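You operate a simulated robot arm through the tools that you are given. There is no shell and no other tool.

You run a simulated robot arm. Do the job below in one go: nothing can be reset, and whatever is moved stays where it is left.

JOB
Back off the cover screw, open the breather box and put its filter in the orange box.
Fine: breather key back in its holder; the cover stays open.

The check looks at the end state, three seconds after you hand in, the way a careful person would. Anything else that was tipped, shoved, dropped, spilled or broken makes it a failure. Lids that push on must go on centred and level and be pressed home; caps that screw on are set level and turned clockwise until they are tight.

ROBOT AND FRAMES
A 7-joint arm with a two-finger parallel gripper, fixed in place. Base frame: the origin is at the foot of the arm, x ahead of it, y to its left, z up; the work surface is at about z = 800. Lengths are in mm, angles in degrees, forces in N, time in s.
With the tool pointing down near the work surface it reaches from about 240 to 680 mm from the base axis. Its first joint turns from -66.0 to 66.0 degrees. Payload 2.4 kg.
The TCP is the grasp point between the finger pads, 30 mm short of the fingertips. In the tool frame z runs along the fingers and y along their closing line. Largest opening 94 mm; finger width 28, thickness 10; the body of the gripper, 50 by 96 mm, starts 55 mm behind the TCP.
Orientation is that of the tool frame in the base frame, as [roll, pitch, yaw] about the fixed x, y, z axes, in that order (R = Rz(yaw) Ry(pitch) Rx(roll)). With the fingers straight down and closing along the base's y, the tool's x points along the base's -x, its y along +y and its z along -z.

CONTROLS
- The arm moves only by the tool play_rows. Its argument "moves" is text: rows parted by semicolons, each of 6 numbers parted by spaces: the shift along the base's x, y, z in units of 150 mm (1.0 is 150 mm), then the turn, a rotation vector about the base's x, y, z in units of 180 degrees (1.0 is 180 degrees). In form: tx ty tz rx ry rz; .... A call has 1 to 20 rows; each row is the pose to reach, as a shift and turn from the pose commanded when the call began. "hand" is the gripper command, from -1 (fully open) to 1 (shut), values between in proportion, set as the call begins (left out, the last holds). A call with a number of a shift or a turn outside -1 to 1 is refused whole. Rows are played at 5 a second. More than 50 mm and 8.6 degrees between two rows, or a gripper value outside its range, and nothing of the call is played. A pose out of reach is approached as far as the arm can. The call stops where the force on the tool passes 70 N (or 10 N more than at its start, if that is more) or the arm is blocked; 0.2 s more then pass. Each finger travels about 153 mm/s and halts on what it meets, pressing with about 36 N; the grip force reading is that of the motor and also rises with nothing between the fingers. The clock runs only during rows and for 0.2 s after the last one: add rows that repeat a pose to give the fingers time. The reply holds the time, the measured pose of the TCP, the force on the tool along the base axes, the opening and the grip force, in the units named above and with some noise, with the torque about the TCP (base axes, N m) and any sound that the robot's microphone picked up.
- Cameras (640 x 400 px; columns grow to the right, rows downward): "scene" is fixed at [40.9, 485.3, 1432.8]; the picture's right is [-0.65, -0.76, 0.00], its down [-0.51, 0.44, -0.74] and it looks along [0.56, -0.48, -0.68] (base axes); focal length 291 px, centre (320, 200). "wrist" rides on the gripper at [76, 14, -102] in the tool frame; the picture's right is [-0.18, 0.98, 0.00], its down [-0.75, -0.14, -0.64] and it looks along [-0.63, -0.12, 0.77] (tool axes); focal length 243 px, centre (320, 200). There is no depth. A picture from a camera that has moved, and an enlarged one, comes with that camera's place and axes in the base frame and with its lens.
- snapshot(camera): a new picture of that camera. No time passes.
- enlarge(camera, box): a new picture of the part [left, top, right, bottom] of that camera's present view, enlarged. No time passes.
- sign_off(): hands the job in; it is judged then, once.

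Nothing tells you positions but the pictures and the camera data. Unless the task says otherwise, let go and move clear before handing in.

The tools are called after "Call:" as a command line: name --argument value ..., lists and objects as JSON in quotes. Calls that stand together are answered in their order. play_rows: Moves the arm, as the interface text tells. Its arguments: {"type":"object","properties":{"moves":{"type":"string"},"hand":{"type":"number"}},"required":["moves"]} The other tools are called the same way: snapshot (camera) takes a picture; enlarge (camera, box) takes an enlarged picture of a part of a camera's view; sign_off () hands the job in.

At the start:

```text
clock: 0.0
eef_pos: [374.1, 132.6, 1202.8]
orientation: [180.0, 0.0, 180.0]
ft_force: [-0.2, 0.3, -0.2]
wrist_torque: [0.0, 0.0, -0.04]
grip_width: 93.8
gripper_force: 0.1
```

scene: 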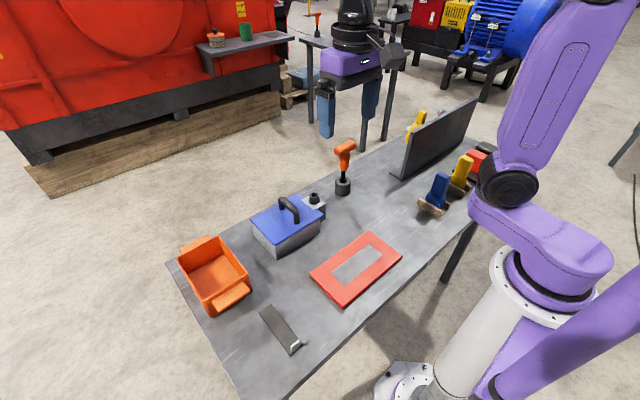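
wrist: 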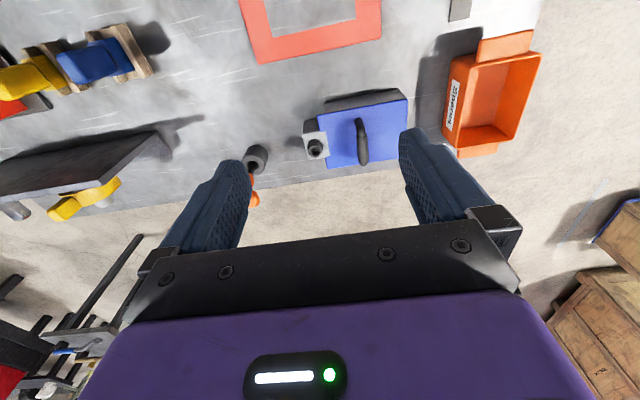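

I see a table with an orange box, a blue-lidded breather box with a screw at one side, and an orange-handled key standing in a holder. Next I will enlarge the views to see details.

Call:
enlarge --camera "scene" --box '[230, 120, 390, 270]'

Call:
enlarge --camera "scene" --box '[160, 220, 420, 380]'

Call:
enlarge --camera "scene" --box '[380, 80, 520, 230]'

Call:
enlarge --camera "wrist" --box '[220, 60, 440, 220]'

```text
2.67 times, centred on (310, 195) of scene
camera zoom: at [40.9, 485.3, 1432.8], right [-0.65, -0.76, 0.0], down [-0.51, 0.44, -0.74], along [0.56, -0.48, -0.68], focal length 775 px, centre (347, 213)
```

zoom: 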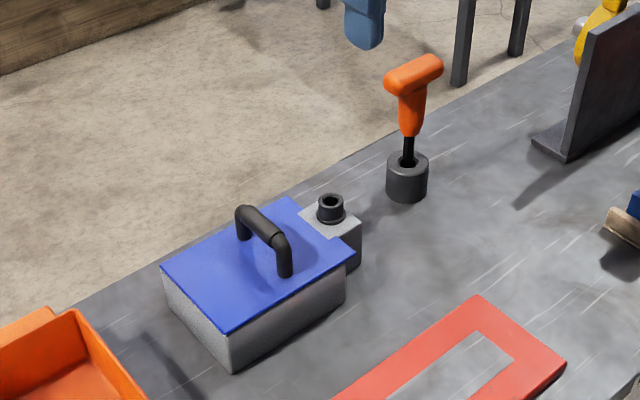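

```text
2.46 times, centred on (290, 300) of scene
camera zoom: at [40.9, 485.3, 1432.8], right [-0.65, -0.76, 0.0], down [-0.51, 0.44, -0.74], along [0.56, -0.48, -0.68], focal length 716 px, centre (394, -46)
```

zoom: 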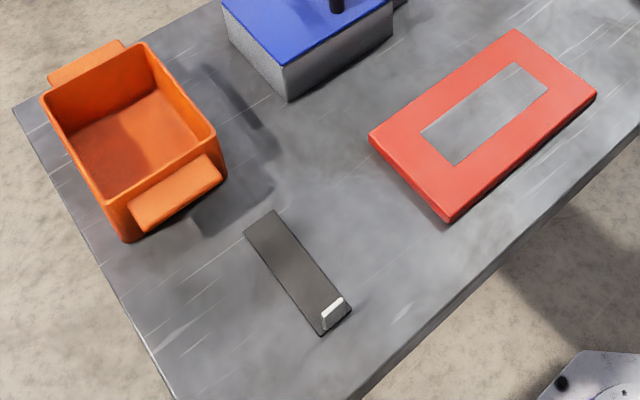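

```text
2.67 times, centred on (450, 155) of scene
camera zoom: at [40.9, 485.3, 1432.8], right [-0.65, -0.76, 0.0], down [-0.51, 0.44, -0.74], along [0.56, -0.48, -0.68], focal length 775 px, centre (-27, 320)
```

zoom: 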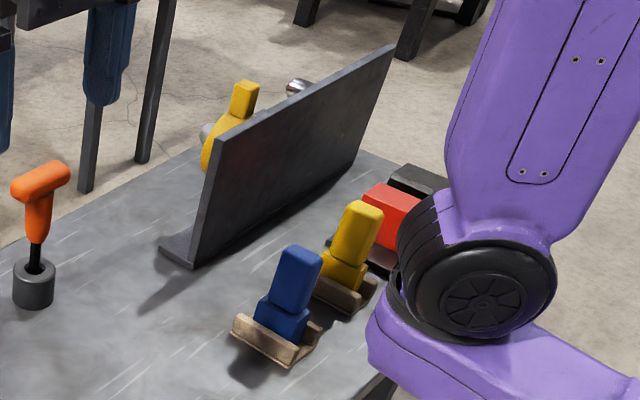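

```text
2.50 times, centred on (330, 140) of wrist
camera zoom: at [296.4, 148.7, 1305.4], right [0.18, 0.98, 0.0], down [0.75, -0.14, 0.64], along [0.63, -0.12, -0.77], focal length 606 px, centre (295, 350)
```

zoom: 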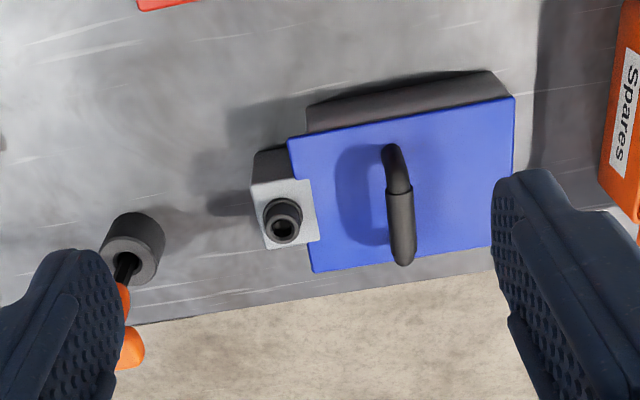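

The key (orange T-handle) stands in its holder at about (550,-50); the breather box's screw sits at about (518,98,880). I'll move the wrist camera above the box for a closer look.

Call:
play_rows --moves "0.1 -0.05 -0.2 0 0 0;0.2 -0.1 -0.4 0 0 0;0.3 -0.15 -0.6 0 0 0;0.4 -0.2 -0.8 0 0 0;0.5 -0.25 -1.0 0 0 0;0.5 -0.25 -1.0 0 0 0" --hand -1

Call:
snapshot --camera "wrist"

```text
clock: 1.4
eef_pos: [448.6, 94.7, 1053.2]
orientation: [-179.9, 0.0, -180.0]
ft_force: [0.1, -0.5, -0.2]
wrist_torque: [0.0, 0.02, -0.02]
grip_width: 93.9
gripper_force: 0.1
```

```text
taken
camera wrist: at [371.5, 109.6, 1155.9], right [0.18, 0.98, 0.0], down [0.75, -0.14, 0.64], along [0.63, -0.12, -0.77], focal length 243 px, centre (320, 200)
```

wrist: 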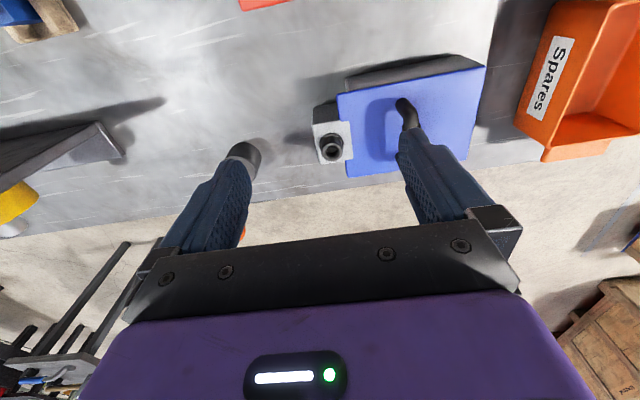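

The view shows the screw boss beside the cover; I'll enlarge it to understand the screw and the hinge side.

Call:
enlarge --camera "wrist" --box '[290, 40, 490, 190]'

Call:
enlarge --camera "wrist" --box '[300, 90, 380, 190]'

Call:
enlarge --camera "scene" --box '[245, 180, 335, 260]'

Call:
enlarge --camera "scene" --box '[315, 130, 375, 205]'

```text
2.67 times, centred on (390, 115) of wrist
camera zoom: at [371.5, 109.6, 1155.9], right [0.18, 0.98, 0.0], down [0.75, -0.14, 0.64], along [0.63, -0.12, -0.77], focal length 647 px, centre (133, 427)
```

zoom: 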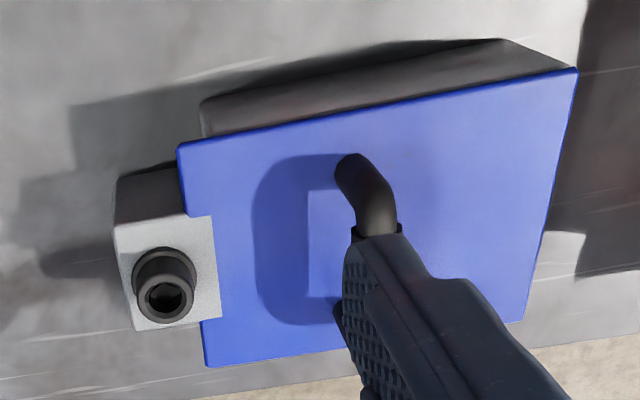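

```text
4.00 times, centred on (340, 140) of wrist
camera zoom: at [371.5, 109.6, 1155.9], right [0.18, 0.98, 0.0], down [0.75, -0.14, 0.64], along [0.63, -0.12, -0.77], focal length 970 px, centre (240, 440)
```

zoom: 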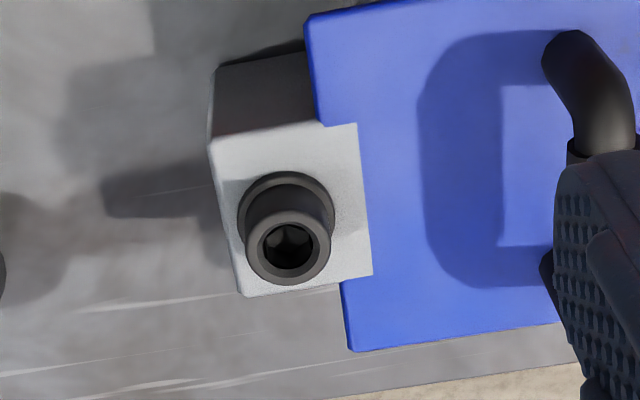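

```text
5.00 times, centred on (290, 220) of scene
camera zoom: at [40.9, 485.3, 1432.8], right [-0.65, -0.76, 0.0], down [-0.51, 0.44, -0.74], along [0.56, -0.48, -0.68], focal length 1454 px, centre (470, 100)
```

zoom: 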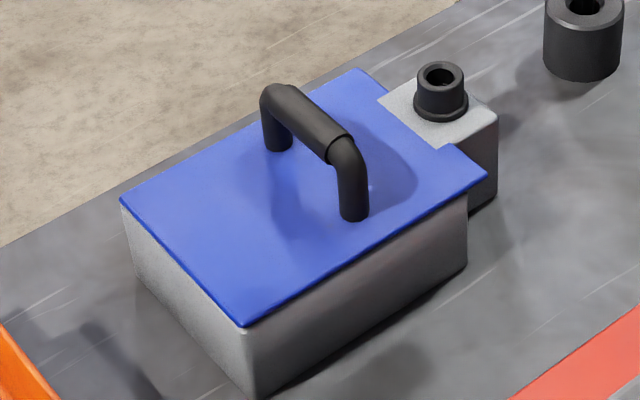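

```text
5.33 times, centred on (345, 168) of scene
camera zoom: at [40.9, 485.3, 1432.8], right [-0.65, -0.76, 0.0], down [-0.51, 0.44, -0.74], along [0.56, -0.48, -0.68], focal length 1550 px, centre (187, 373)
```

zoom: 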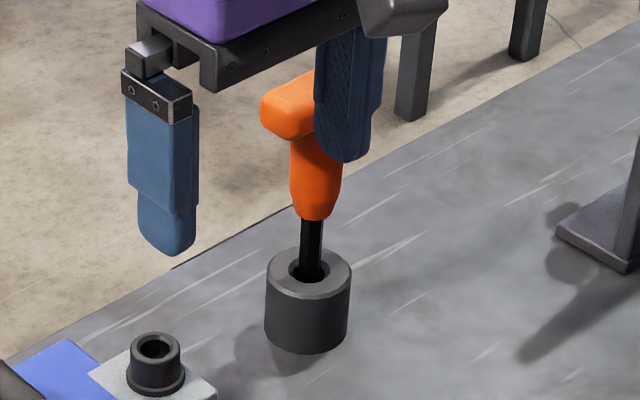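

The lid spans about x 459–577, y 115–275 with its top near z 860, and the handle bar runs along x at y≈188; the screw takes a hex key, and the key's T-bar lies along y near z≈964. I'll move over the key with the gripper turned −90° to see it well.

Call:
play_rows --moves "0.0612 -0.0866 0.0286 0 0 -0.04545;0.1224 -0.1732 0.0572 0 0 -0.0909;0.1836 -0.2598 0.0858 0 0 -0.13635;0.2448 -0.3464 0.1144 0 0 -0.1818;0.306 -0.433 0.143 0 0 -0.22725;0.3672 -0.5196 0.1716 0 0 -0.2727;0.4284 -0.6062 0.2002 0 0 -0.31815;0.4896 -0.6928 0.2288 0 0 -0.3636;0.5508 -0.7794 0.2574 0 0 -0.40905;0.612 -0.866 0.286 0 0 -0.4545;0.673 -0.953 0.315 0 0 -0.5;0.673 -0.953 0.315 0 0 -0.5" --hand -1

Call:
snapshot --camera "wrist"

Call:
snapshot --camera "scene"

```text
clock: 4.0
eef_pos: [550.5, -48.0, 1098.7]
orientation: [-179.9, 0.0, 89.9]
ft_force: [0.2, -1.0, 1.6]
wrist_torque: [-0.01, 0.01, 0.01]
grip_width: 94.0
gripper_force: 0.2
```

```text
taken
camera wrist: at [563.7, 29.8, 1202.0], right [0.98, -0.19, 0.0], down [-0.14, -0.75, 0.64], along [-0.12, -0.63, -0.77], focal length 243 px, centre (320, 200)
```

wrist: 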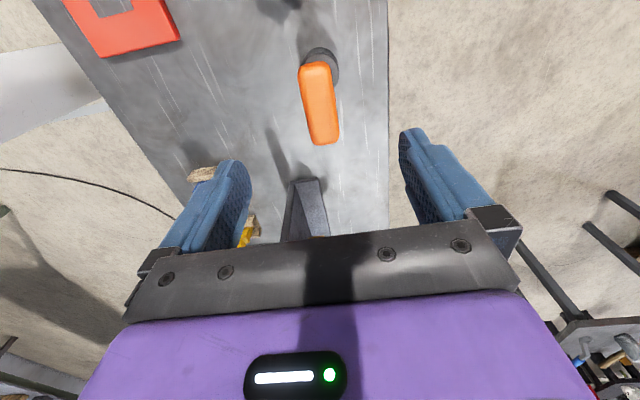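

```text
taken
```

scene: 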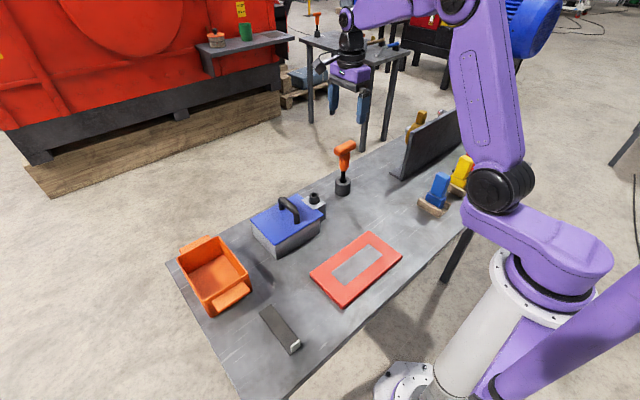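

The key is visible below the fingers; I'll enlarge to measure its T-bar.

Call:
enlarge --camera "wrist" --box '[260, 30, 380, 160]'

Call:
enlarge --camera "scene" --box '[315, 130, 375, 205]'

```text
3.08 times, centred on (320, 95) of wrist
camera zoom: at [563.7, 29.8, 1202.0], right [0.98, -0.19, 0.0], down [-0.14, -0.75, 0.64], along [-0.12, -0.63, -0.77], focal length 746 px, centre (320, 523)
```

zoom: 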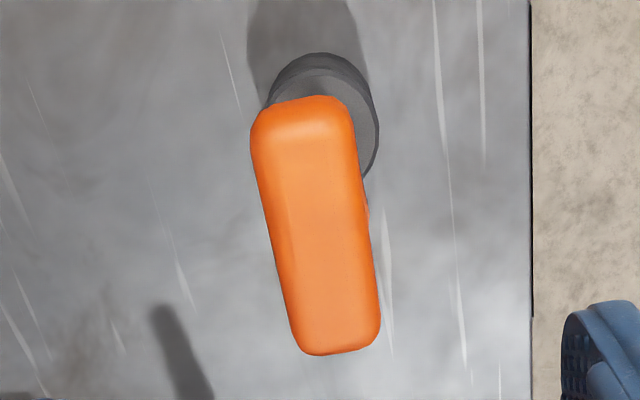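

```text
5.33 times, centred on (345, 168) of scene
camera zoom: at [40.9, 485.3, 1432.8], right [-0.65, -0.76, 0.0], down [-0.51, 0.44, -0.74], along [0.56, -0.48, -0.68], focal length 1550 px, centre (187, 373)
```

zoom: 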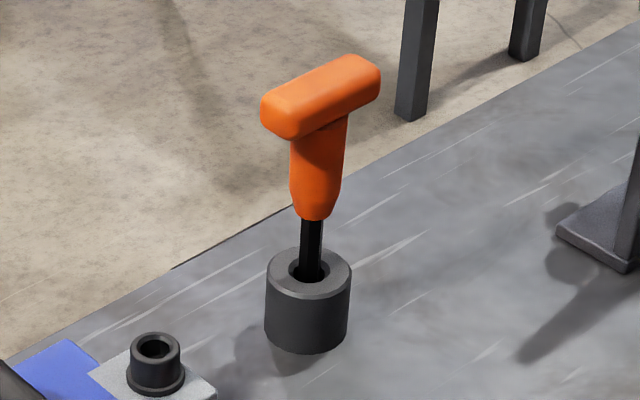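

The T-bar is centred near (550.5, -48, 964), lying along y, with the shaft vertical in the holder. I'll descend so the fingers straddle it, then close.

Call:
play_rows --moves "0 0 -0.2 0 0 0;0 0 -0.4 0 0 0;0 0 -0.6 0 0 0;0 0 -0.75 0 0 0;0 0 -0.85 0 0 0;0 0 -0.907 0 0 0;0 0 -0.907 0 0 0" --hand -1

Call:
enlarge --camera "scene" --box '[315, 120, 385, 205]'

Call:
snapshot --camera "wrist"

```text
clock: 5.6
eef_pos: [549.5, -47.3, 962.9]
orientation: [-179.9, 0.0, 90.0]
ft_force: [-0.6, 0.5, 0.2]
wrist_torque: [0.03, 0.02, -0.01]
grip_width: 94.1
gripper_force: 0.1
```

```text
4.71 times, centred on (350, 162) of scene
camera zoom: at [40.9, 485.3, 1432.8], right [-0.65, -0.76, 0.0], down [-0.51, 0.44, -0.74], along [0.56, -0.48, -0.68], focal length 1368 px, centre (179, 376)
```

zoom: 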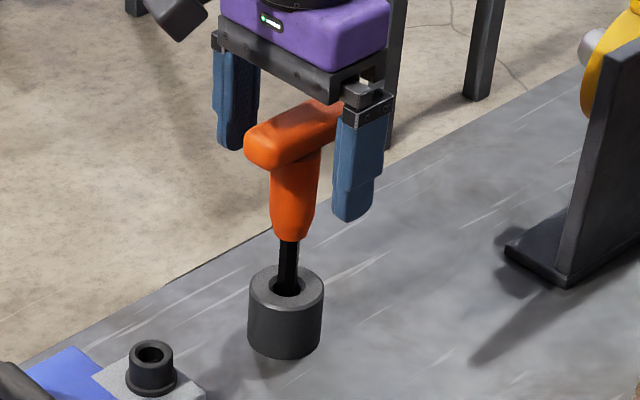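

```text
taken
camera wrist: at [563.3, 29.5, 1066.3], right [0.98, -0.18, 0.0], down [-0.14, -0.75, 0.64], along [-0.12, -0.63, -0.77], focal length 243 px, centre (320, 200)
```

wrist: 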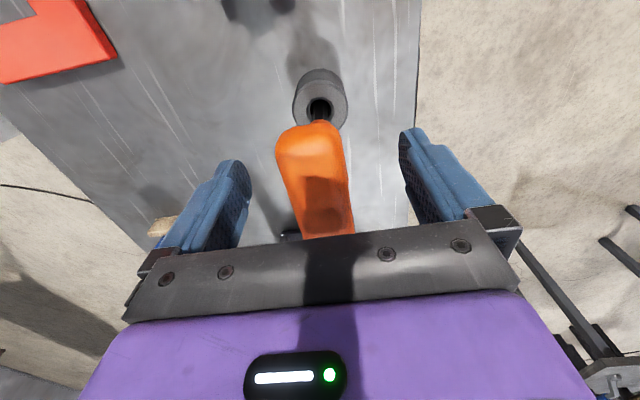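

The fingers straddle the T-bar evenly; I'll close the gripper on it.

Call:
play_rows --moves "0 0 0 0 0 0;0 0 0 0 0 0;0 0 0 0 0 0;0 0 0 0 0 0;0 0 0 0 0 0" --hand 1

Call:
enlarge --camera "wrist" --box '[220, 50, 420, 250]'

Call:
enlarge --camera "scene" --box '[315, 120, 385, 205]'

```text
clock: 6.8
eef_pos: [549.8, -47.8, 963.2]
orientation: [179.9, 0.0, 89.9]
ft_force: [1.2, -0.8, -0.3]
wrist_torque: [0.0, 0.0, -0.02]
grip_width: 33.7
gripper_force: 35.7
```

```text
2.00 times, centred on (320, 150) of wrist
camera zoom: at [563.3, 29.5, 1066.4], right [0.98, -0.18, 0.0], down [-0.14, -0.75, 0.64], along [-0.12, -0.63, -0.77], focal length 485 px, centre (320, 300)
```

zoom: 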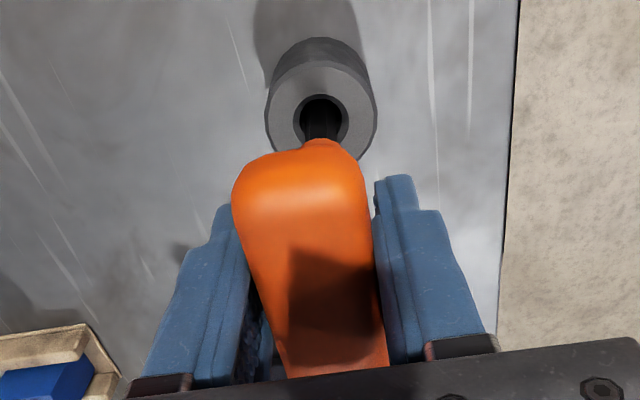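

```text
4.71 times, centred on (350, 162) of scene
camera zoom: at [41.0, 485.3, 1432.8], right [-0.65, -0.76, 0.0], down [-0.51, 0.44, -0.74], along [0.56, -0.48, -0.68], focal length 1368 px, centre (179, 376)
```

zoom: 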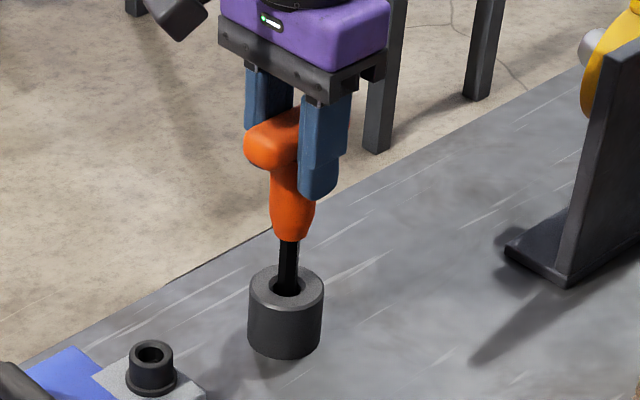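

The grip is firm (33.7 mm, 36 N). I'll lift the key straight up out of its holder.

Call:
play_rows --moves "0 0 0.07 0 0 0;0 0 0.14 0 0 0;0 0 0.21 0 0 0;0 0 0.3 0 0 0;0 0 0.4 0 0 0;0 0 0.5 0 0 0;0 0 0.6 0 0 0;0 0 0.7 0 0 0;0 0 0.8 0 0 0;0 0 0.9 0 0 0;0 0 0.9 0 0 0" --hand 1

Call:
enlarge --camera "scene" --box '[305, 90, 395, 205]'

Call:
enlarge --camera "wrist" --box '[220, 50, 420, 250]'

```text
clock: 9.2
eef_pos: [549.6, -47.0, 1099.8]
orientation: [180.0, 0.0, 90.0]
ft_force: [0.8, 0.0, -1.6]
wrist_torque: [0.0, -0.03, -0.02]
grip_width: 33.8
gripper_force: 35.7
```

```text
3.48 times, centred on (350, 148) of scene
camera zoom: at [41.0, 485.3, 1432.8], right [-0.65, -0.76, 0.0], down [-0.51, 0.44, -0.74], along [0.56, -0.48, -0.68], focal length 1011 px, centre (216, 383)
```

zoom: 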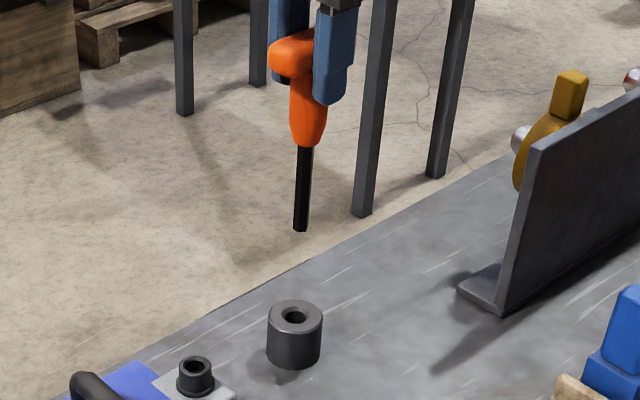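

```text
2.00 times, centred on (320, 150) of wrist
camera zoom: at [563.5, 30.4, 1201.8], right [0.98, -0.18, 0.0], down [-0.14, -0.75, 0.64], along [-0.12, -0.63, -0.77], focal length 485 px, centre (320, 300)
```

zoom: 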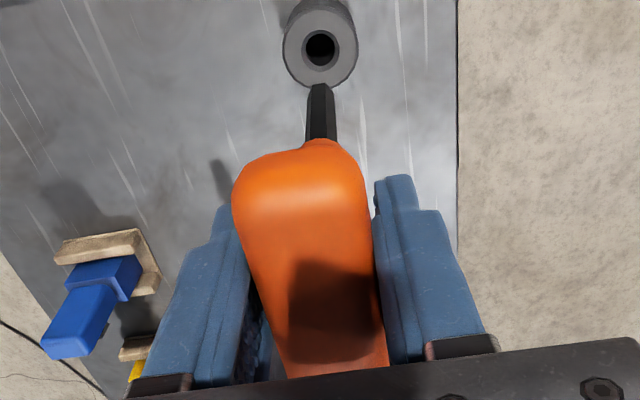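

The key came out cleanly; its tip hangs about 162 mm below the TCP. I'll carry it over the screw at about (518, 98) and stay above it for alignment.

Call:
play_rows --moves "-0.03 0.14 0 0 0 0;-0.06 0.28 0 0 0 0;-0.09 0.42 0 0 0 0;-0.12 0.56 0 0 0 0;-0.15 0.7 0 0 0 0;-0.18 0.84 0 0 0 0;-0.208 0.977 0 0 0 0;-0.208 0.977 -0.1 0 0 0;-0.208 0.977 -0.15 0 0 0;-0.208 0.977 -0.15 0 0 0" --hand 1

Call:
enlarge --camera "scene" --box '[270, 120, 360, 235]'

Call:
enlarge --camera "wrist" --box '[220, 30, 420, 230]'

```text
clock: 11.4
eef_pos: [518.5, 99.6, 1076.1]
orientation: [179.9, 0.0, 90.0]
ft_force: [0.2, -1.2, -1.5]
wrist_torque: [0.02, 0.04, 0.02]
grip_width: 33.6
gripper_force: 36.7
```

```text
3.48 times, centred on (315, 178) of scene
camera zoom: at [40.9, 485.3, 1432.8], right [-0.65, -0.76, 0.0], down [-0.51, 0.44, -0.74], along [0.56, -0.48, -0.68], focal length 1011 px, centre (337, 278)
```

zoom: 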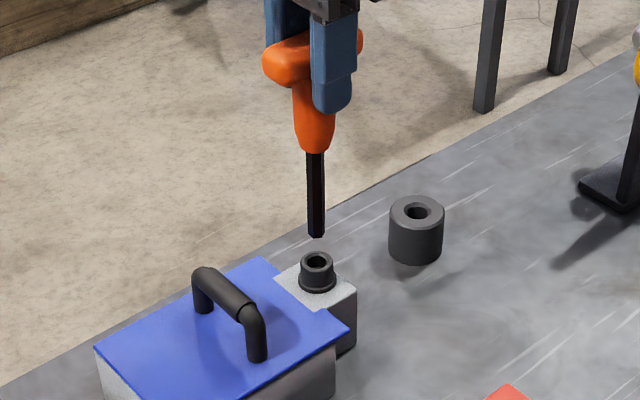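

```text
2.00 times, centred on (320, 130) of wrist
camera zoom: at [531.4, 176.7, 1179.1], right [0.98, -0.18, 0.0], down [-0.14, -0.75, 0.64], along [-0.12, -0.63, -0.77], focal length 485 px, centre (320, 340)
```

zoom: 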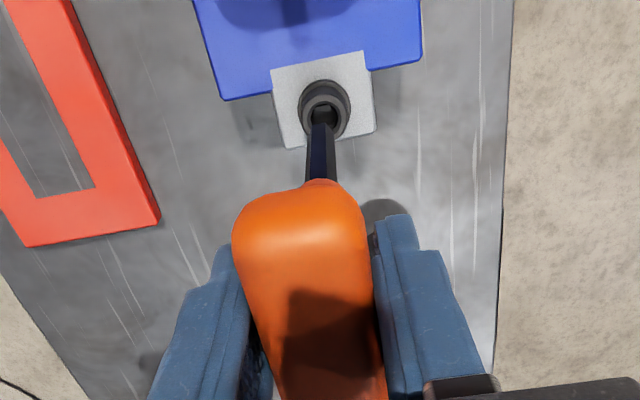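

The tip hangs just above the screw. I'll enlarge both views for fine alignment.

Call:
enlarge --camera "scene" --box '[290, 160, 340, 210]'

Call:
enlarge --camera "wrist" --box '[290, 50, 350, 130]'

```text
8.00 times, centred on (315, 185) of scene
camera zoom: at [40.9, 485.3, 1432.8], right [-0.65, -0.76, 0.0], down [-0.51, 0.44, -0.74], along [0.56, -0.48, -0.68], focal length 2326 px, centre (360, 320)
```

zoom: 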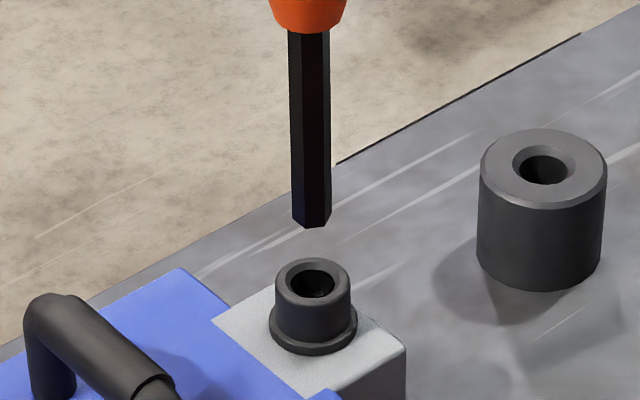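

```text
5.00 times, centred on (320, 90) of wrist
camera zoom: at [531.4, 176.7, 1179.1], right [0.98, -0.18, 0.0], down [-0.14, -0.75, 0.64], along [-0.12, -0.63, -0.77], focal length 1213 px, centre (320, 750)
```

zoom: 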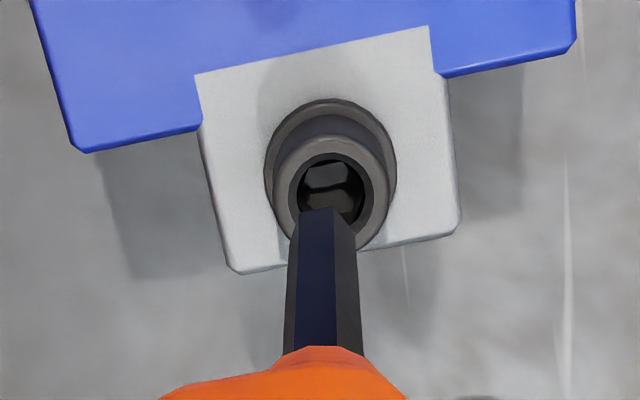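

Tip is at about (518,97,914) and the socket mouth about (519.5,98,883). I'll nudge +1.2 mm in x, lower by 24 mm and re-check.

Call:
play_rows --moves "0.008 -0.003 -0.06 0 0 0;0.008 -0.003 -0.12 0 0 0;0.008 -0.003 -0.16 0 0 0;0.008 -0.003 -0.16 0 0 0" --hand 1

Call:
enlarge --camera "scene" --box '[300, 170, 332, 205]'

Call:
enlarge --camera "wrist" --box '[290, 50, 350, 130]'

```text
clock: 12.4
eef_pos: [519.0, 98.4, 1051.0]
orientation: [-179.9, 0.0, 90.0]
ft_force: [-0.4, 0.1, -1.1]
wrist_torque: [0.01, 0.02, -0.02]
grip_width: 33.9
gripper_force: 36.3
```

```text
11.43 times, centred on (316, 188) of scene
camera zoom: at [41.0, 485.3, 1432.8], right [-0.65, -0.76, 0.0], down [-0.51, 0.44, -0.74], along [0.56, -0.48, -0.68], focal length 3323 px, centre (366, 343)
```

zoom: 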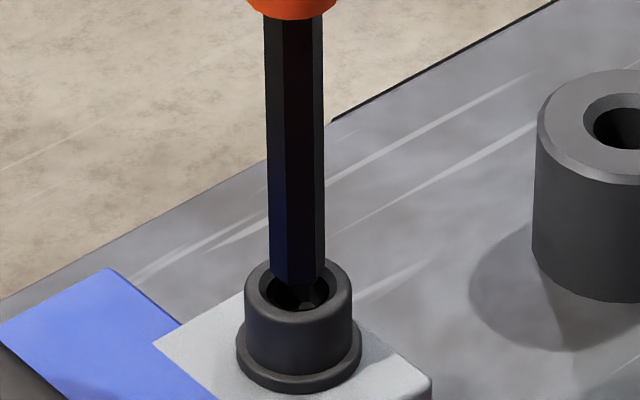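

```text
5.00 times, centred on (320, 90) of wrist
camera zoom: at [532.2, 176.3, 1154.7], right [0.98, -0.18, 0.0], down [-0.14, -0.75, 0.64], along [-0.12, -0.63, -0.77], focal length 1213 px, centre (320, 750)
```

zoom: 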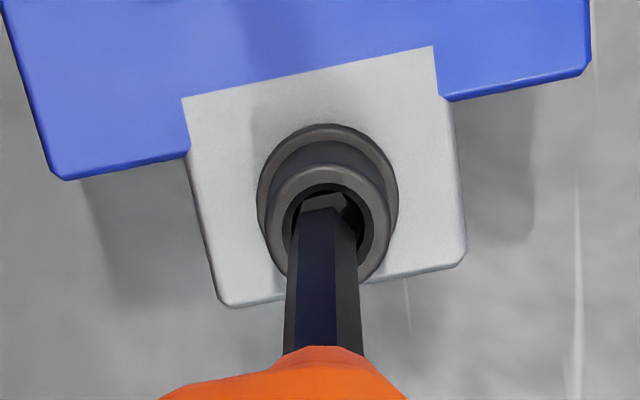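

Tip is about 6 mm above the socket and centred to within a millimetre. I'll apply a tiny correction and lower gently, watching the force.

Call:
play_rows --moves "0.004 -0.002 -0.013 0 0 0;0.004 -0.002 -0.026 0 0 0;0.004 -0.002 -0.04 0 0 0;0.004 -0.002 -0.053 0 0 0;0.004 -0.002 -0.053 0 0 0" --hand 1

Call:
enlarge --camera "scene" --box '[300, 170, 332, 205]'

Call:
enlarge --camera "wrist" --box '[290, 50, 350, 130]'

```text
clock: 13.6
eef_pos: [519.3, 98.4, 1044.3]
orientation: [-180.0, 0.1, 90.1]
ft_force: [0.4, -1.5, -1.0]
wrist_torque: [-0.02, 0.02, 0.0]
grip_width: 34.0
gripper_force: 35.7
```

```text
11.43 times, centred on (316, 188) of scene
camera zoom: at [41.0, 485.3, 1432.8], right [-0.65, -0.76, 0.0], down [-0.51, 0.44, -0.74], along [0.56, -0.48, -0.68], focal length 3323 px, centre (366, 343)
```

zoom: 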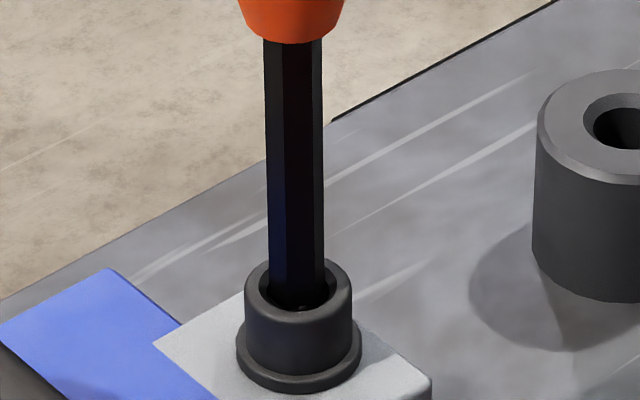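

```text
5.00 times, centred on (320, 90) of wrist
camera zoom: at [533.2, 175.8, 1147.2], right [0.98, -0.18, 0.0], down [-0.14, -0.75, 0.64], along [-0.12, -0.63, -0.77], focal length 1213 px, centre (320, 750)
```

zoom: 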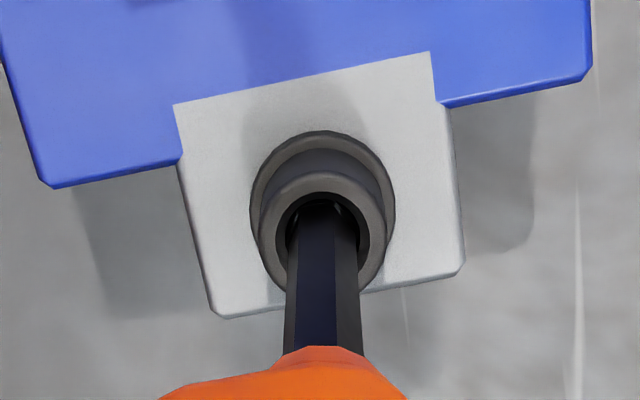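

The tip is entering the socket mouth, centred, with no contact force. Continuing down.

Call:
play_rows --moves "0 0 -0.01 0 0 0;0 0 -0.02 0 0 0;0 0 -0.03 0 0 0;0 0 -0.04 0 0 0;0 0 -0.04 0 0 0" --hand 1

Call:
enlarge --camera "scene" --box '[300, 170, 332, 205]'

Call:
enlarge --camera "wrist" --box '[290, 50, 350, 130]'

```text
clock: 14.8
eef_pos: [520.1, 98.3, 1037.9]
orientation: [-180.0, -0.1, 89.9]
ft_force: [-0.1, 0.2, -1.5]
wrist_torque: [-0.04, 0.0, 0.02]
grip_width: 33.8
gripper_force: 36.0
```

```text
11.43 times, centred on (316, 188) of scene
camera zoom: at [41.0, 485.3, 1432.8], right [-0.65, -0.76, 0.0], down [-0.51, 0.44, -0.74], along [0.56, -0.48, -0.68], focal length 3323 px, centre (366, 343)
```

zoom: 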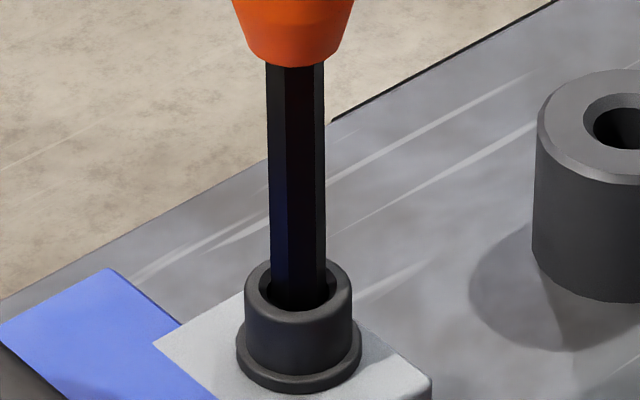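

```text
5.00 times, centred on (320, 90) of wrist
camera zoom: at [532.9, 175.5, 1140.5], right [0.98, -0.18, 0.0], down [-0.14, -0.75, 0.64], along [-0.12, -0.63, -0.77], focal length 1213 px, centre (320, 750)
```

zoom: 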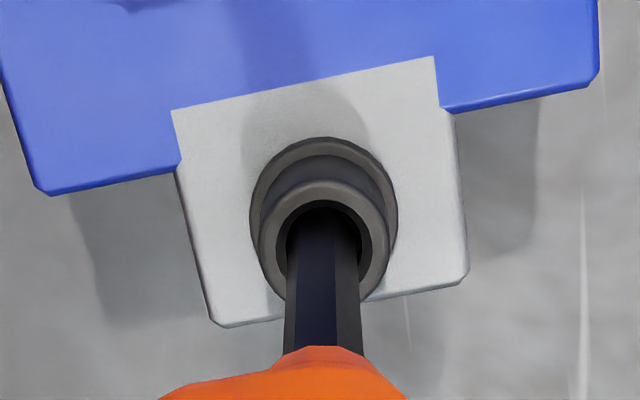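

Still free, with the tip about 7 mm inside the socket. Continuing downward until it seats.

Call:
play_rows --moves "0 0 -0.01 0 0 0;0 0 -0.02 0 0 0;0 0 -0.03 0 0 0;0 0 -0.04 0 0 0;0 0 -0.04 0 0 0" --hand 1

Call:
enlarge --camera "scene" --box '[300, 170, 332, 205]'

Call:
enlarge --camera "wrist" --box '[290, 50, 350, 130]'

```text
clock: 16.0
eef_pos: [521.1, 98.5, 1031.8]
orientation: [179.9, 0.0, 90.0]
ft_force: [-3.6, 0.6, 22.9]
wrist_torque: [0.05, 0.17, -0.04]
grip_width: 33.9
gripper_force: 36.5
```

```text
11.43 times, centred on (316, 188) of scene
camera zoom: at [40.4, 485.2, 1432.8], right [-0.65, -0.76, 0.0], down [-0.51, 0.44, -0.74], along [0.56, -0.48, -0.68], focal length 3323 px, centre (366, 343)
```

zoom: 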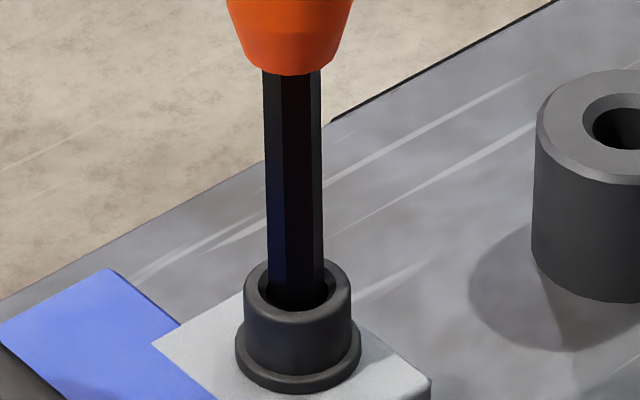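

```text
5.00 times, centred on (320, 90) of wrist
camera zoom: at [533.5, 175.8, 1135.8], right [0.98, -0.18, 0.0], down [-0.14, -0.75, 0.64], along [-0.12, -0.63, -0.77], focal length 1213 px, centre (320, 750)
```

zoom: 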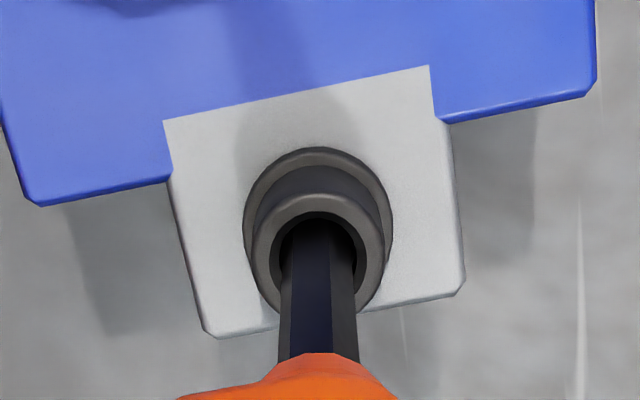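

There's 23 N contact with the tip about 13 mm below the rim: either seated or resting on the hex. I'll turn a little counter-clockwise with the light press to see whether torque builds or it drops in.

Call:
play_rows --moves "0 0 0 0 0 0.015;0 0 0 0 0 0.03;0 0 0 0 0 0.045;0 0 0 0 0 0.06;0 0 0 0 0 0.06" --hand 1

Call:
enlarge --camera "scene" --box '[300, 170, 332, 205]'

Call:
enlarge --camera "wrist" --box '[290, 50, 350, 130]'

```text
clock: 17.2
eef_pos: [520.1, 99.0, 1032.6]
orientation: [-180.0, 0.0, 101.0]
ft_force: [-4.6, -1.4, 20.8]
wrist_torque: [-0.06, 0.17, 0.0]
grip_width: 34.1
gripper_force: 35.9
```

```text
11.43 times, centred on (316, 188) of scene
camera zoom: at [40.5, 485.2, 1432.8], right [-0.65, -0.76, 0.0], down [-0.51, 0.44, -0.74], along [0.56, -0.48, -0.68], focal length 3323 px, centre (366, 343)
```

zoom: 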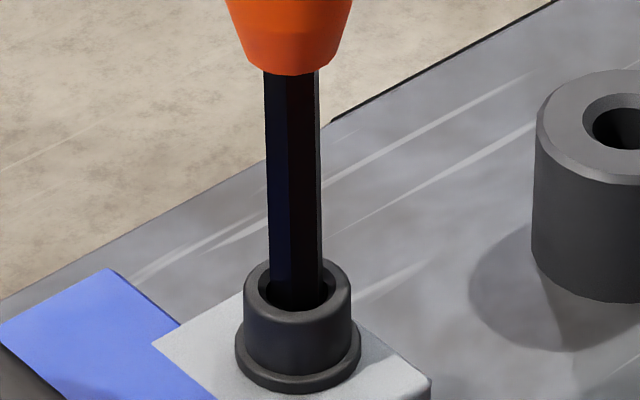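

```text
5.00 times, centred on (320, 90) of wrist
camera zoom: at [518.8, 177.3, 1135.1], right [1.0, 0.0, 0.0], down [0.0, -0.77, 0.64], along [0.0, -0.64, -0.77], focal length 1213 px, centre (320, 750)
```

zoom: 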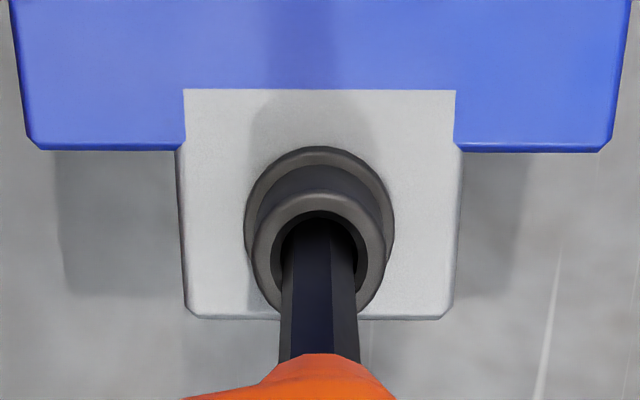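

It turned 11° with no torque, so the hex isn't engaged yet; side force hints the tip should move slightly toward −x. I'll correct by about half a millimetre and keep turning to find the engagement.

Call:
play_rows --moves "-0.004 -0.003 0 0 0 0;-0.004 -0.003 0 0 0 0.02;-0.004 -0.003 0 0 0 0.04;-0.004 -0.003 0 0 0 0.06;-0.004 -0.003 0 0 0 0.08;-0.004 -0.003 0 0 0 0.08" --hand 1

```text
clock: 18.6
eef_pos: [519.1, 97.9, 1032.9]
orientation: [-179.9, 0.0, 115.2]
ft_force: [-1.5, -1.8, 8.6]
wrist_torque: [-0.14, -0.03, 0.0]
grip_width: 34.0
gripper_force: 35.8
```

The press force dropped to 9 N after the correction, so it settled somewhat. I'll push down a few millimetres more.

Call:
play_rows --moves "0 0 -0.007 0 0 0;0 0 -0.014 0 0 0;0 0 -0.02 0 0 0;0 0 -0.02 0 0 0" --hand 1

Call:
enlarge --camera "scene" --box '[300, 170, 332, 205]'

Call:
enlarge --camera "wrist" --box '[290, 50, 350, 130]'

```text
clock: 19.6
eef_pos: [519.5, 97.2, 1029.5]
orientation: [179.9, 0.0, 115.2]
ft_force: [-3.6, 0.8, 22.6]
wrist_torque: [-0.04, 0.18, 0.0]
grip_width: 33.9
gripper_force: 36.1
```

```text
11.43 times, centred on (316, 188) of scene
camera zoom: at [40.4, 485.2, 1432.8], right [-0.65, -0.76, 0.0], down [-0.51, 0.44, -0.74], along [0.56, -0.48, -0.68], focal length 3323 px, centre (366, 343)
```

zoom: 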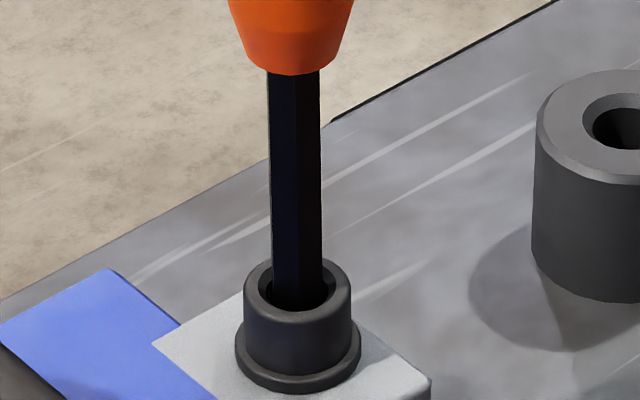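

```text
5.00 times, centred on (320, 90) of wrist
camera zoom: at [498.8, 173.8, 1132.4], right [0.97, 0.25, 0.0], down [0.19, -0.74, 0.64], along [0.16, -0.62, -0.77], focal length 1213 px, centre (320, 750)
```

zoom: 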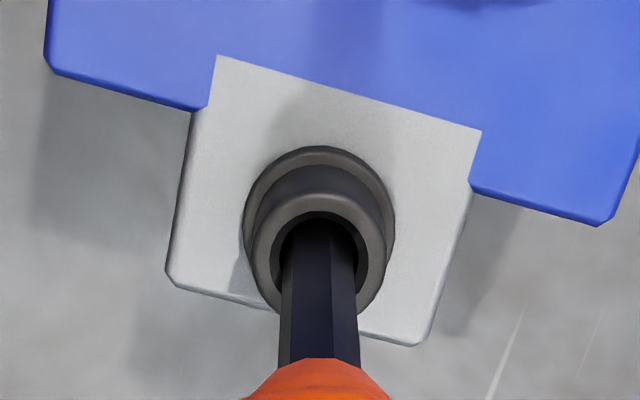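

The key's height hasn't changed (it slid slightly in the grip), so it sits on the hex shelf. I'll keep turning with the press on to find the hex alignment.

Call:
play_rows --moves "-0.002 0 0 0 0 0.015;-0.002 0 0 0 0 0.03;-0.002 0 0 0 0 0.045;-0.002 0 0 0 0 0.06;-0.002 0 0 0 0 0.06" --hand 1

Call:
enlarge --camera "scene" --box '[300, 170, 332, 205]'

Call:
enlarge --camera "wrist" --box '[290, 50, 350, 130]'

```text
clock: 20.8
eef_pos: [518.9, 97.0, 1028.3]
orientation: [-180.0, 0.0, 126.0]
ft_force: [-4.3, -0.2, 19.3]
wrist_torque: [-0.15, 0.12, -0.03]
grip_width: 34.1
gripper_force: 36.1
```

```text
11.43 times, centred on (316, 188) of scene
camera zoom: at [40.5, 485.2, 1432.8], right [-0.65, -0.76, 0.0], down [-0.51, 0.44, -0.74], along [0.56, -0.48, -0.68], focal length 3323 px, centre (366, 343)
```

zoom: 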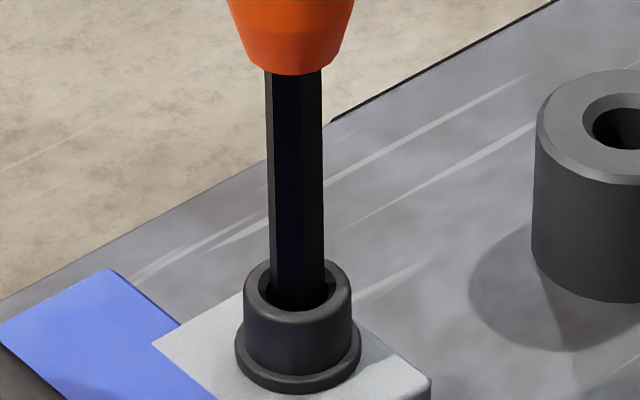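

```text
5.00 times, centred on (320, 90) of wrist
camera zoom: at [484.9, 168.8, 1132.1], right [0.9, 0.43, 0.0], down [0.33, -0.69, 0.64], along [0.28, -0.58, -0.77], focal length 1213 px, centre (320, 750)
```

zoom: 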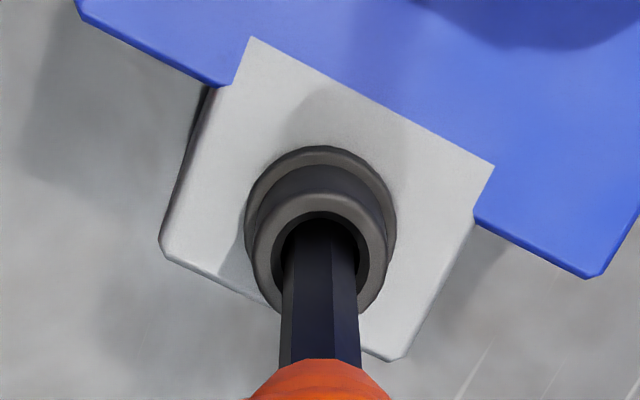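

Still low torque; I can't tell yet whether the screw is turning with the key. I'll continue turning past 60° total, which must either drop the key in or show the screw rising.

Call:
play_rows --moves "0 0 0 0 0 0.03;0 0 0 0 0 0.06;0 0 0 0 0 0.09;0 0 0 0 0 0.12;0 0 0 0 0 0.15;0 0 0 0 0 0.18;0 0 0 0 0 0.21;0 0 0 0 0 0.24;0 0 0 0 0 0.27;0 0 0 0 0 0.3;0 0 0 0 0 0.3" --hand 1

Call:
enlarge --camera "scene" --box '[300, 170, 332, 205]'

Call:
enlarge --camera "wrist" --box '[290, 50, 350, 130]'

```text
clock: 23.2
eef_pos: [519.8, 96.6, 1027.5]
orientation: [-179.9, 0.0, -180.0]
ft_force: [-5.6, -7.2, 4.3]
wrist_torque: [-0.41, 0.15, -0.03]
grip_width: 33.8
gripper_force: 35.8
```

```text
11.43 times, centred on (316, 188) of scene
camera zoom: at [40.7, 485.1, 1432.9], right [-0.65, -0.76, 0.0], down [-0.51, 0.44, -0.74], along [0.56, -0.48, -0.68], focal length 3323 px, centre (366, 343)
```

zoom: 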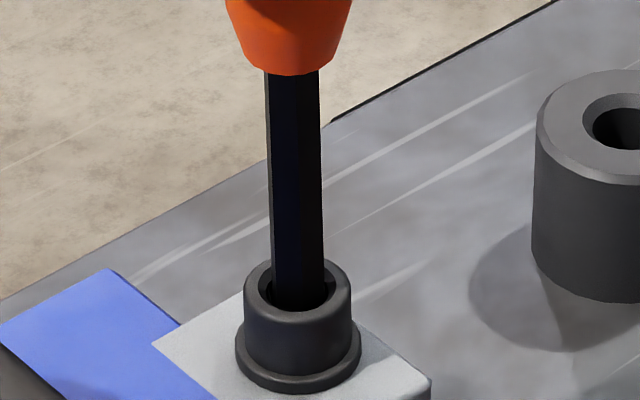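

```text
5.00 times, centred on (320, 90) of wrist
camera zoom: at [441.8, 112.5, 1131.7], right [0.18, 0.98, 0.0], down [0.75, -0.14, 0.64], along [0.63, -0.12, -0.77], focal length 1213 px, centre (320, 750)
```

zoom: 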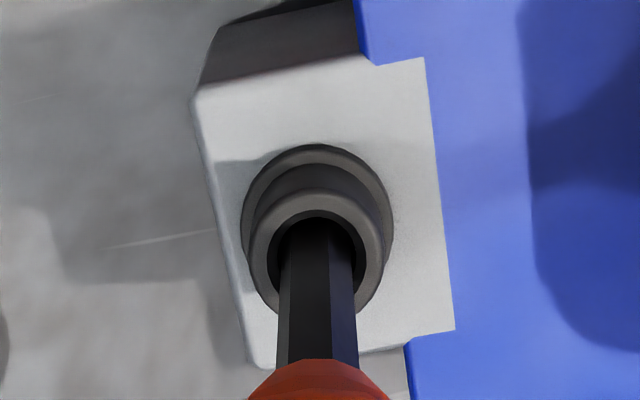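

After 90° the key still sits at the same height with almost no torque, so I'm unsure it's engaged. I'll lift the key clear and look at the socket's hex orientation.

Call:
play_rows --moves "0 0.004 0.05 0 0 0;0 0.006 0.1 0 0 0;0 0.006 0.2 0 0 0;0 0.006 0.28 0 0 0;0 0.006 0.35 0 0 0;0 0.006 0.35 0 0 0" --hand 1

Call:
enlarge --camera "scene" --box '[300, 170, 332, 205]'

Call:
enlarge --camera "wrist" --box '[300, 50, 340, 100]'

```text
clock: 24.6
eef_pos: [517.8, 98.3, 1080.5]
orientation: [-179.9, -0.1, -180.0]
ft_force: [-0.5, -0.4, -1.1]
wrist_torque: [-0.02, -0.01, 0.02]
grip_width: 33.8
gripper_force: 36.0
```

```text
11.43 times, centred on (316, 188) of scene
camera zoom: at [40.9, 485.3, 1432.8], right [-0.65, -0.76, 0.0], down [-0.51, 0.44, -0.74], along [0.56, -0.48, -0.68], focal length 3323 px, centre (366, 343)
```

zoom: 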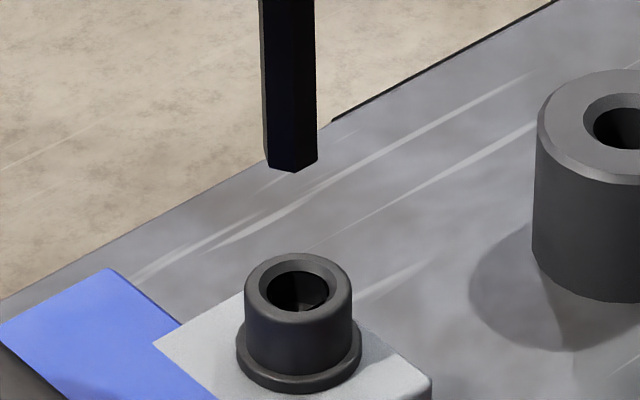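

```text
8.00 times, centred on (320, 75) of wrist
camera zoom: at [441.8, 113.6, 1184.2], right [0.18, 0.98, 0.0], down [0.75, -0.14, 0.64], along [0.63, -0.12, -0.77], focal length 1941 px, centre (320, 1200)
```

zoom: 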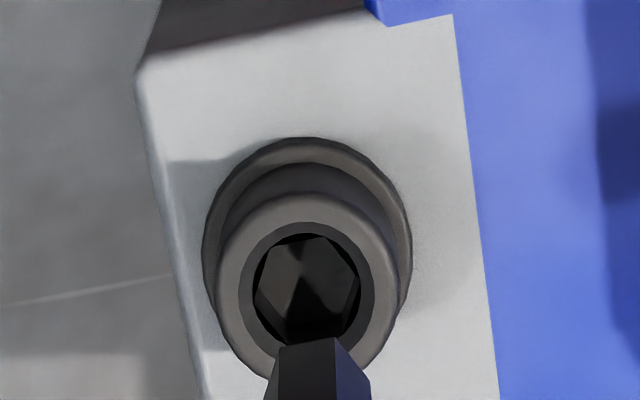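

Now the socket's hex is visible. I'll enlarge more to compare its flats with the key's.

Call:
enlarge --camera "wrist" --box '[308, 72, 338, 100]'

Call:
enlarge --camera "scene" --box '[308, 190, 324, 204]'

```text
14.29 times, centred on (323, 86) of wrist
camera zoom: at [441.8, 113.6, 1184.2], right [0.18, 0.98, 0.0], down [0.75, -0.14, 0.64], along [0.63, -0.12, -0.77], focal length 3466 px, centre (277, 1829)
```

zoom: 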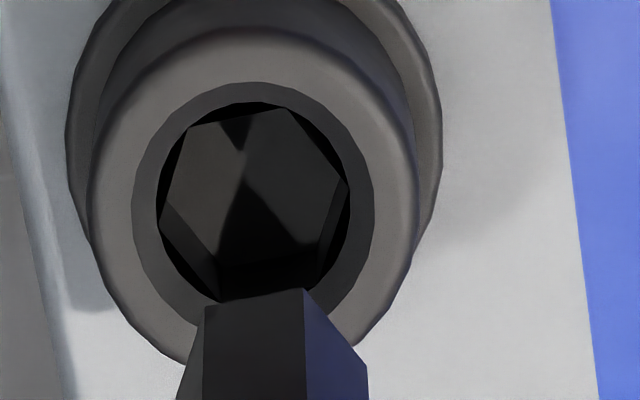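

```text
16.00 times, centred on (316, 197) of scene
camera zoom: at [40.9, 485.3, 1432.8], right [-0.65, -0.76, 0.0], down [-0.51, 0.44, -0.74], along [0.56, -0.48, -0.68], focal length 4652 px, centre (384, 248)
```

zoom: 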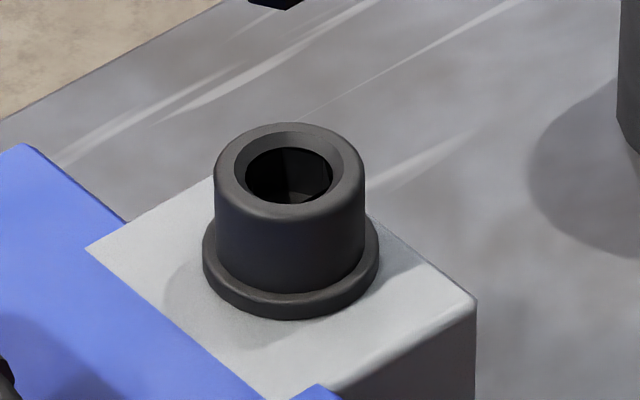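

The socket's flats now match the key's flats in the hand camera's view, as they did before the 90° turn, so the screw has turned with the key. I'll re-centre, put the key back in and keep backing it off.

Call:
play_rows --moves "-0.0013 -0.0083 -0.08 0 0 0;-0.0013 -0.0083 -0.16 0 0 0;-0.0013 -0.0083 -0.22 0 0 0;-0.0013 -0.0083 -0.25 0 0 0;-0.0013 -0.0083 -0.28 0 0 0;-0.0013 -0.0083 -0.31 0 0 0;-0.0013 -0.0083 -0.335 0 0 0;-0.0013 -0.0083 -0.335 0 0 0" --hand 1

Call:
enlarge --camera "scene" --box '[300, 170, 332, 205]'

```text
clock: 26.4
eef_pos: [520.3, 97.2, 1032.0]
orientation: [-179.9, 0.1, 180.0]
ft_force: [-0.4, -2.1, -1.2]
wrist_torque: [-0.26, 0.12, -0.04]
grip_width: 33.8
gripper_force: 36.0
```

```text
11.43 times, centred on (316, 188) of scene
camera zoom: at [40.9, 485.2, 1432.8], right [-0.65, -0.76, 0.0], down [-0.51, 0.44, -0.74], along [0.56, -0.48, -0.68], focal length 3323 px, centre (366, 343)
```

zoom: 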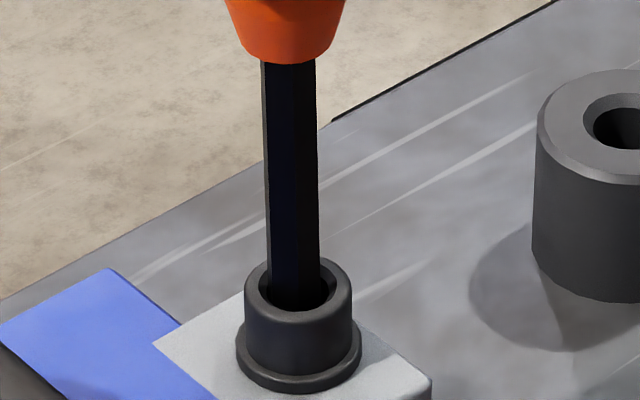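

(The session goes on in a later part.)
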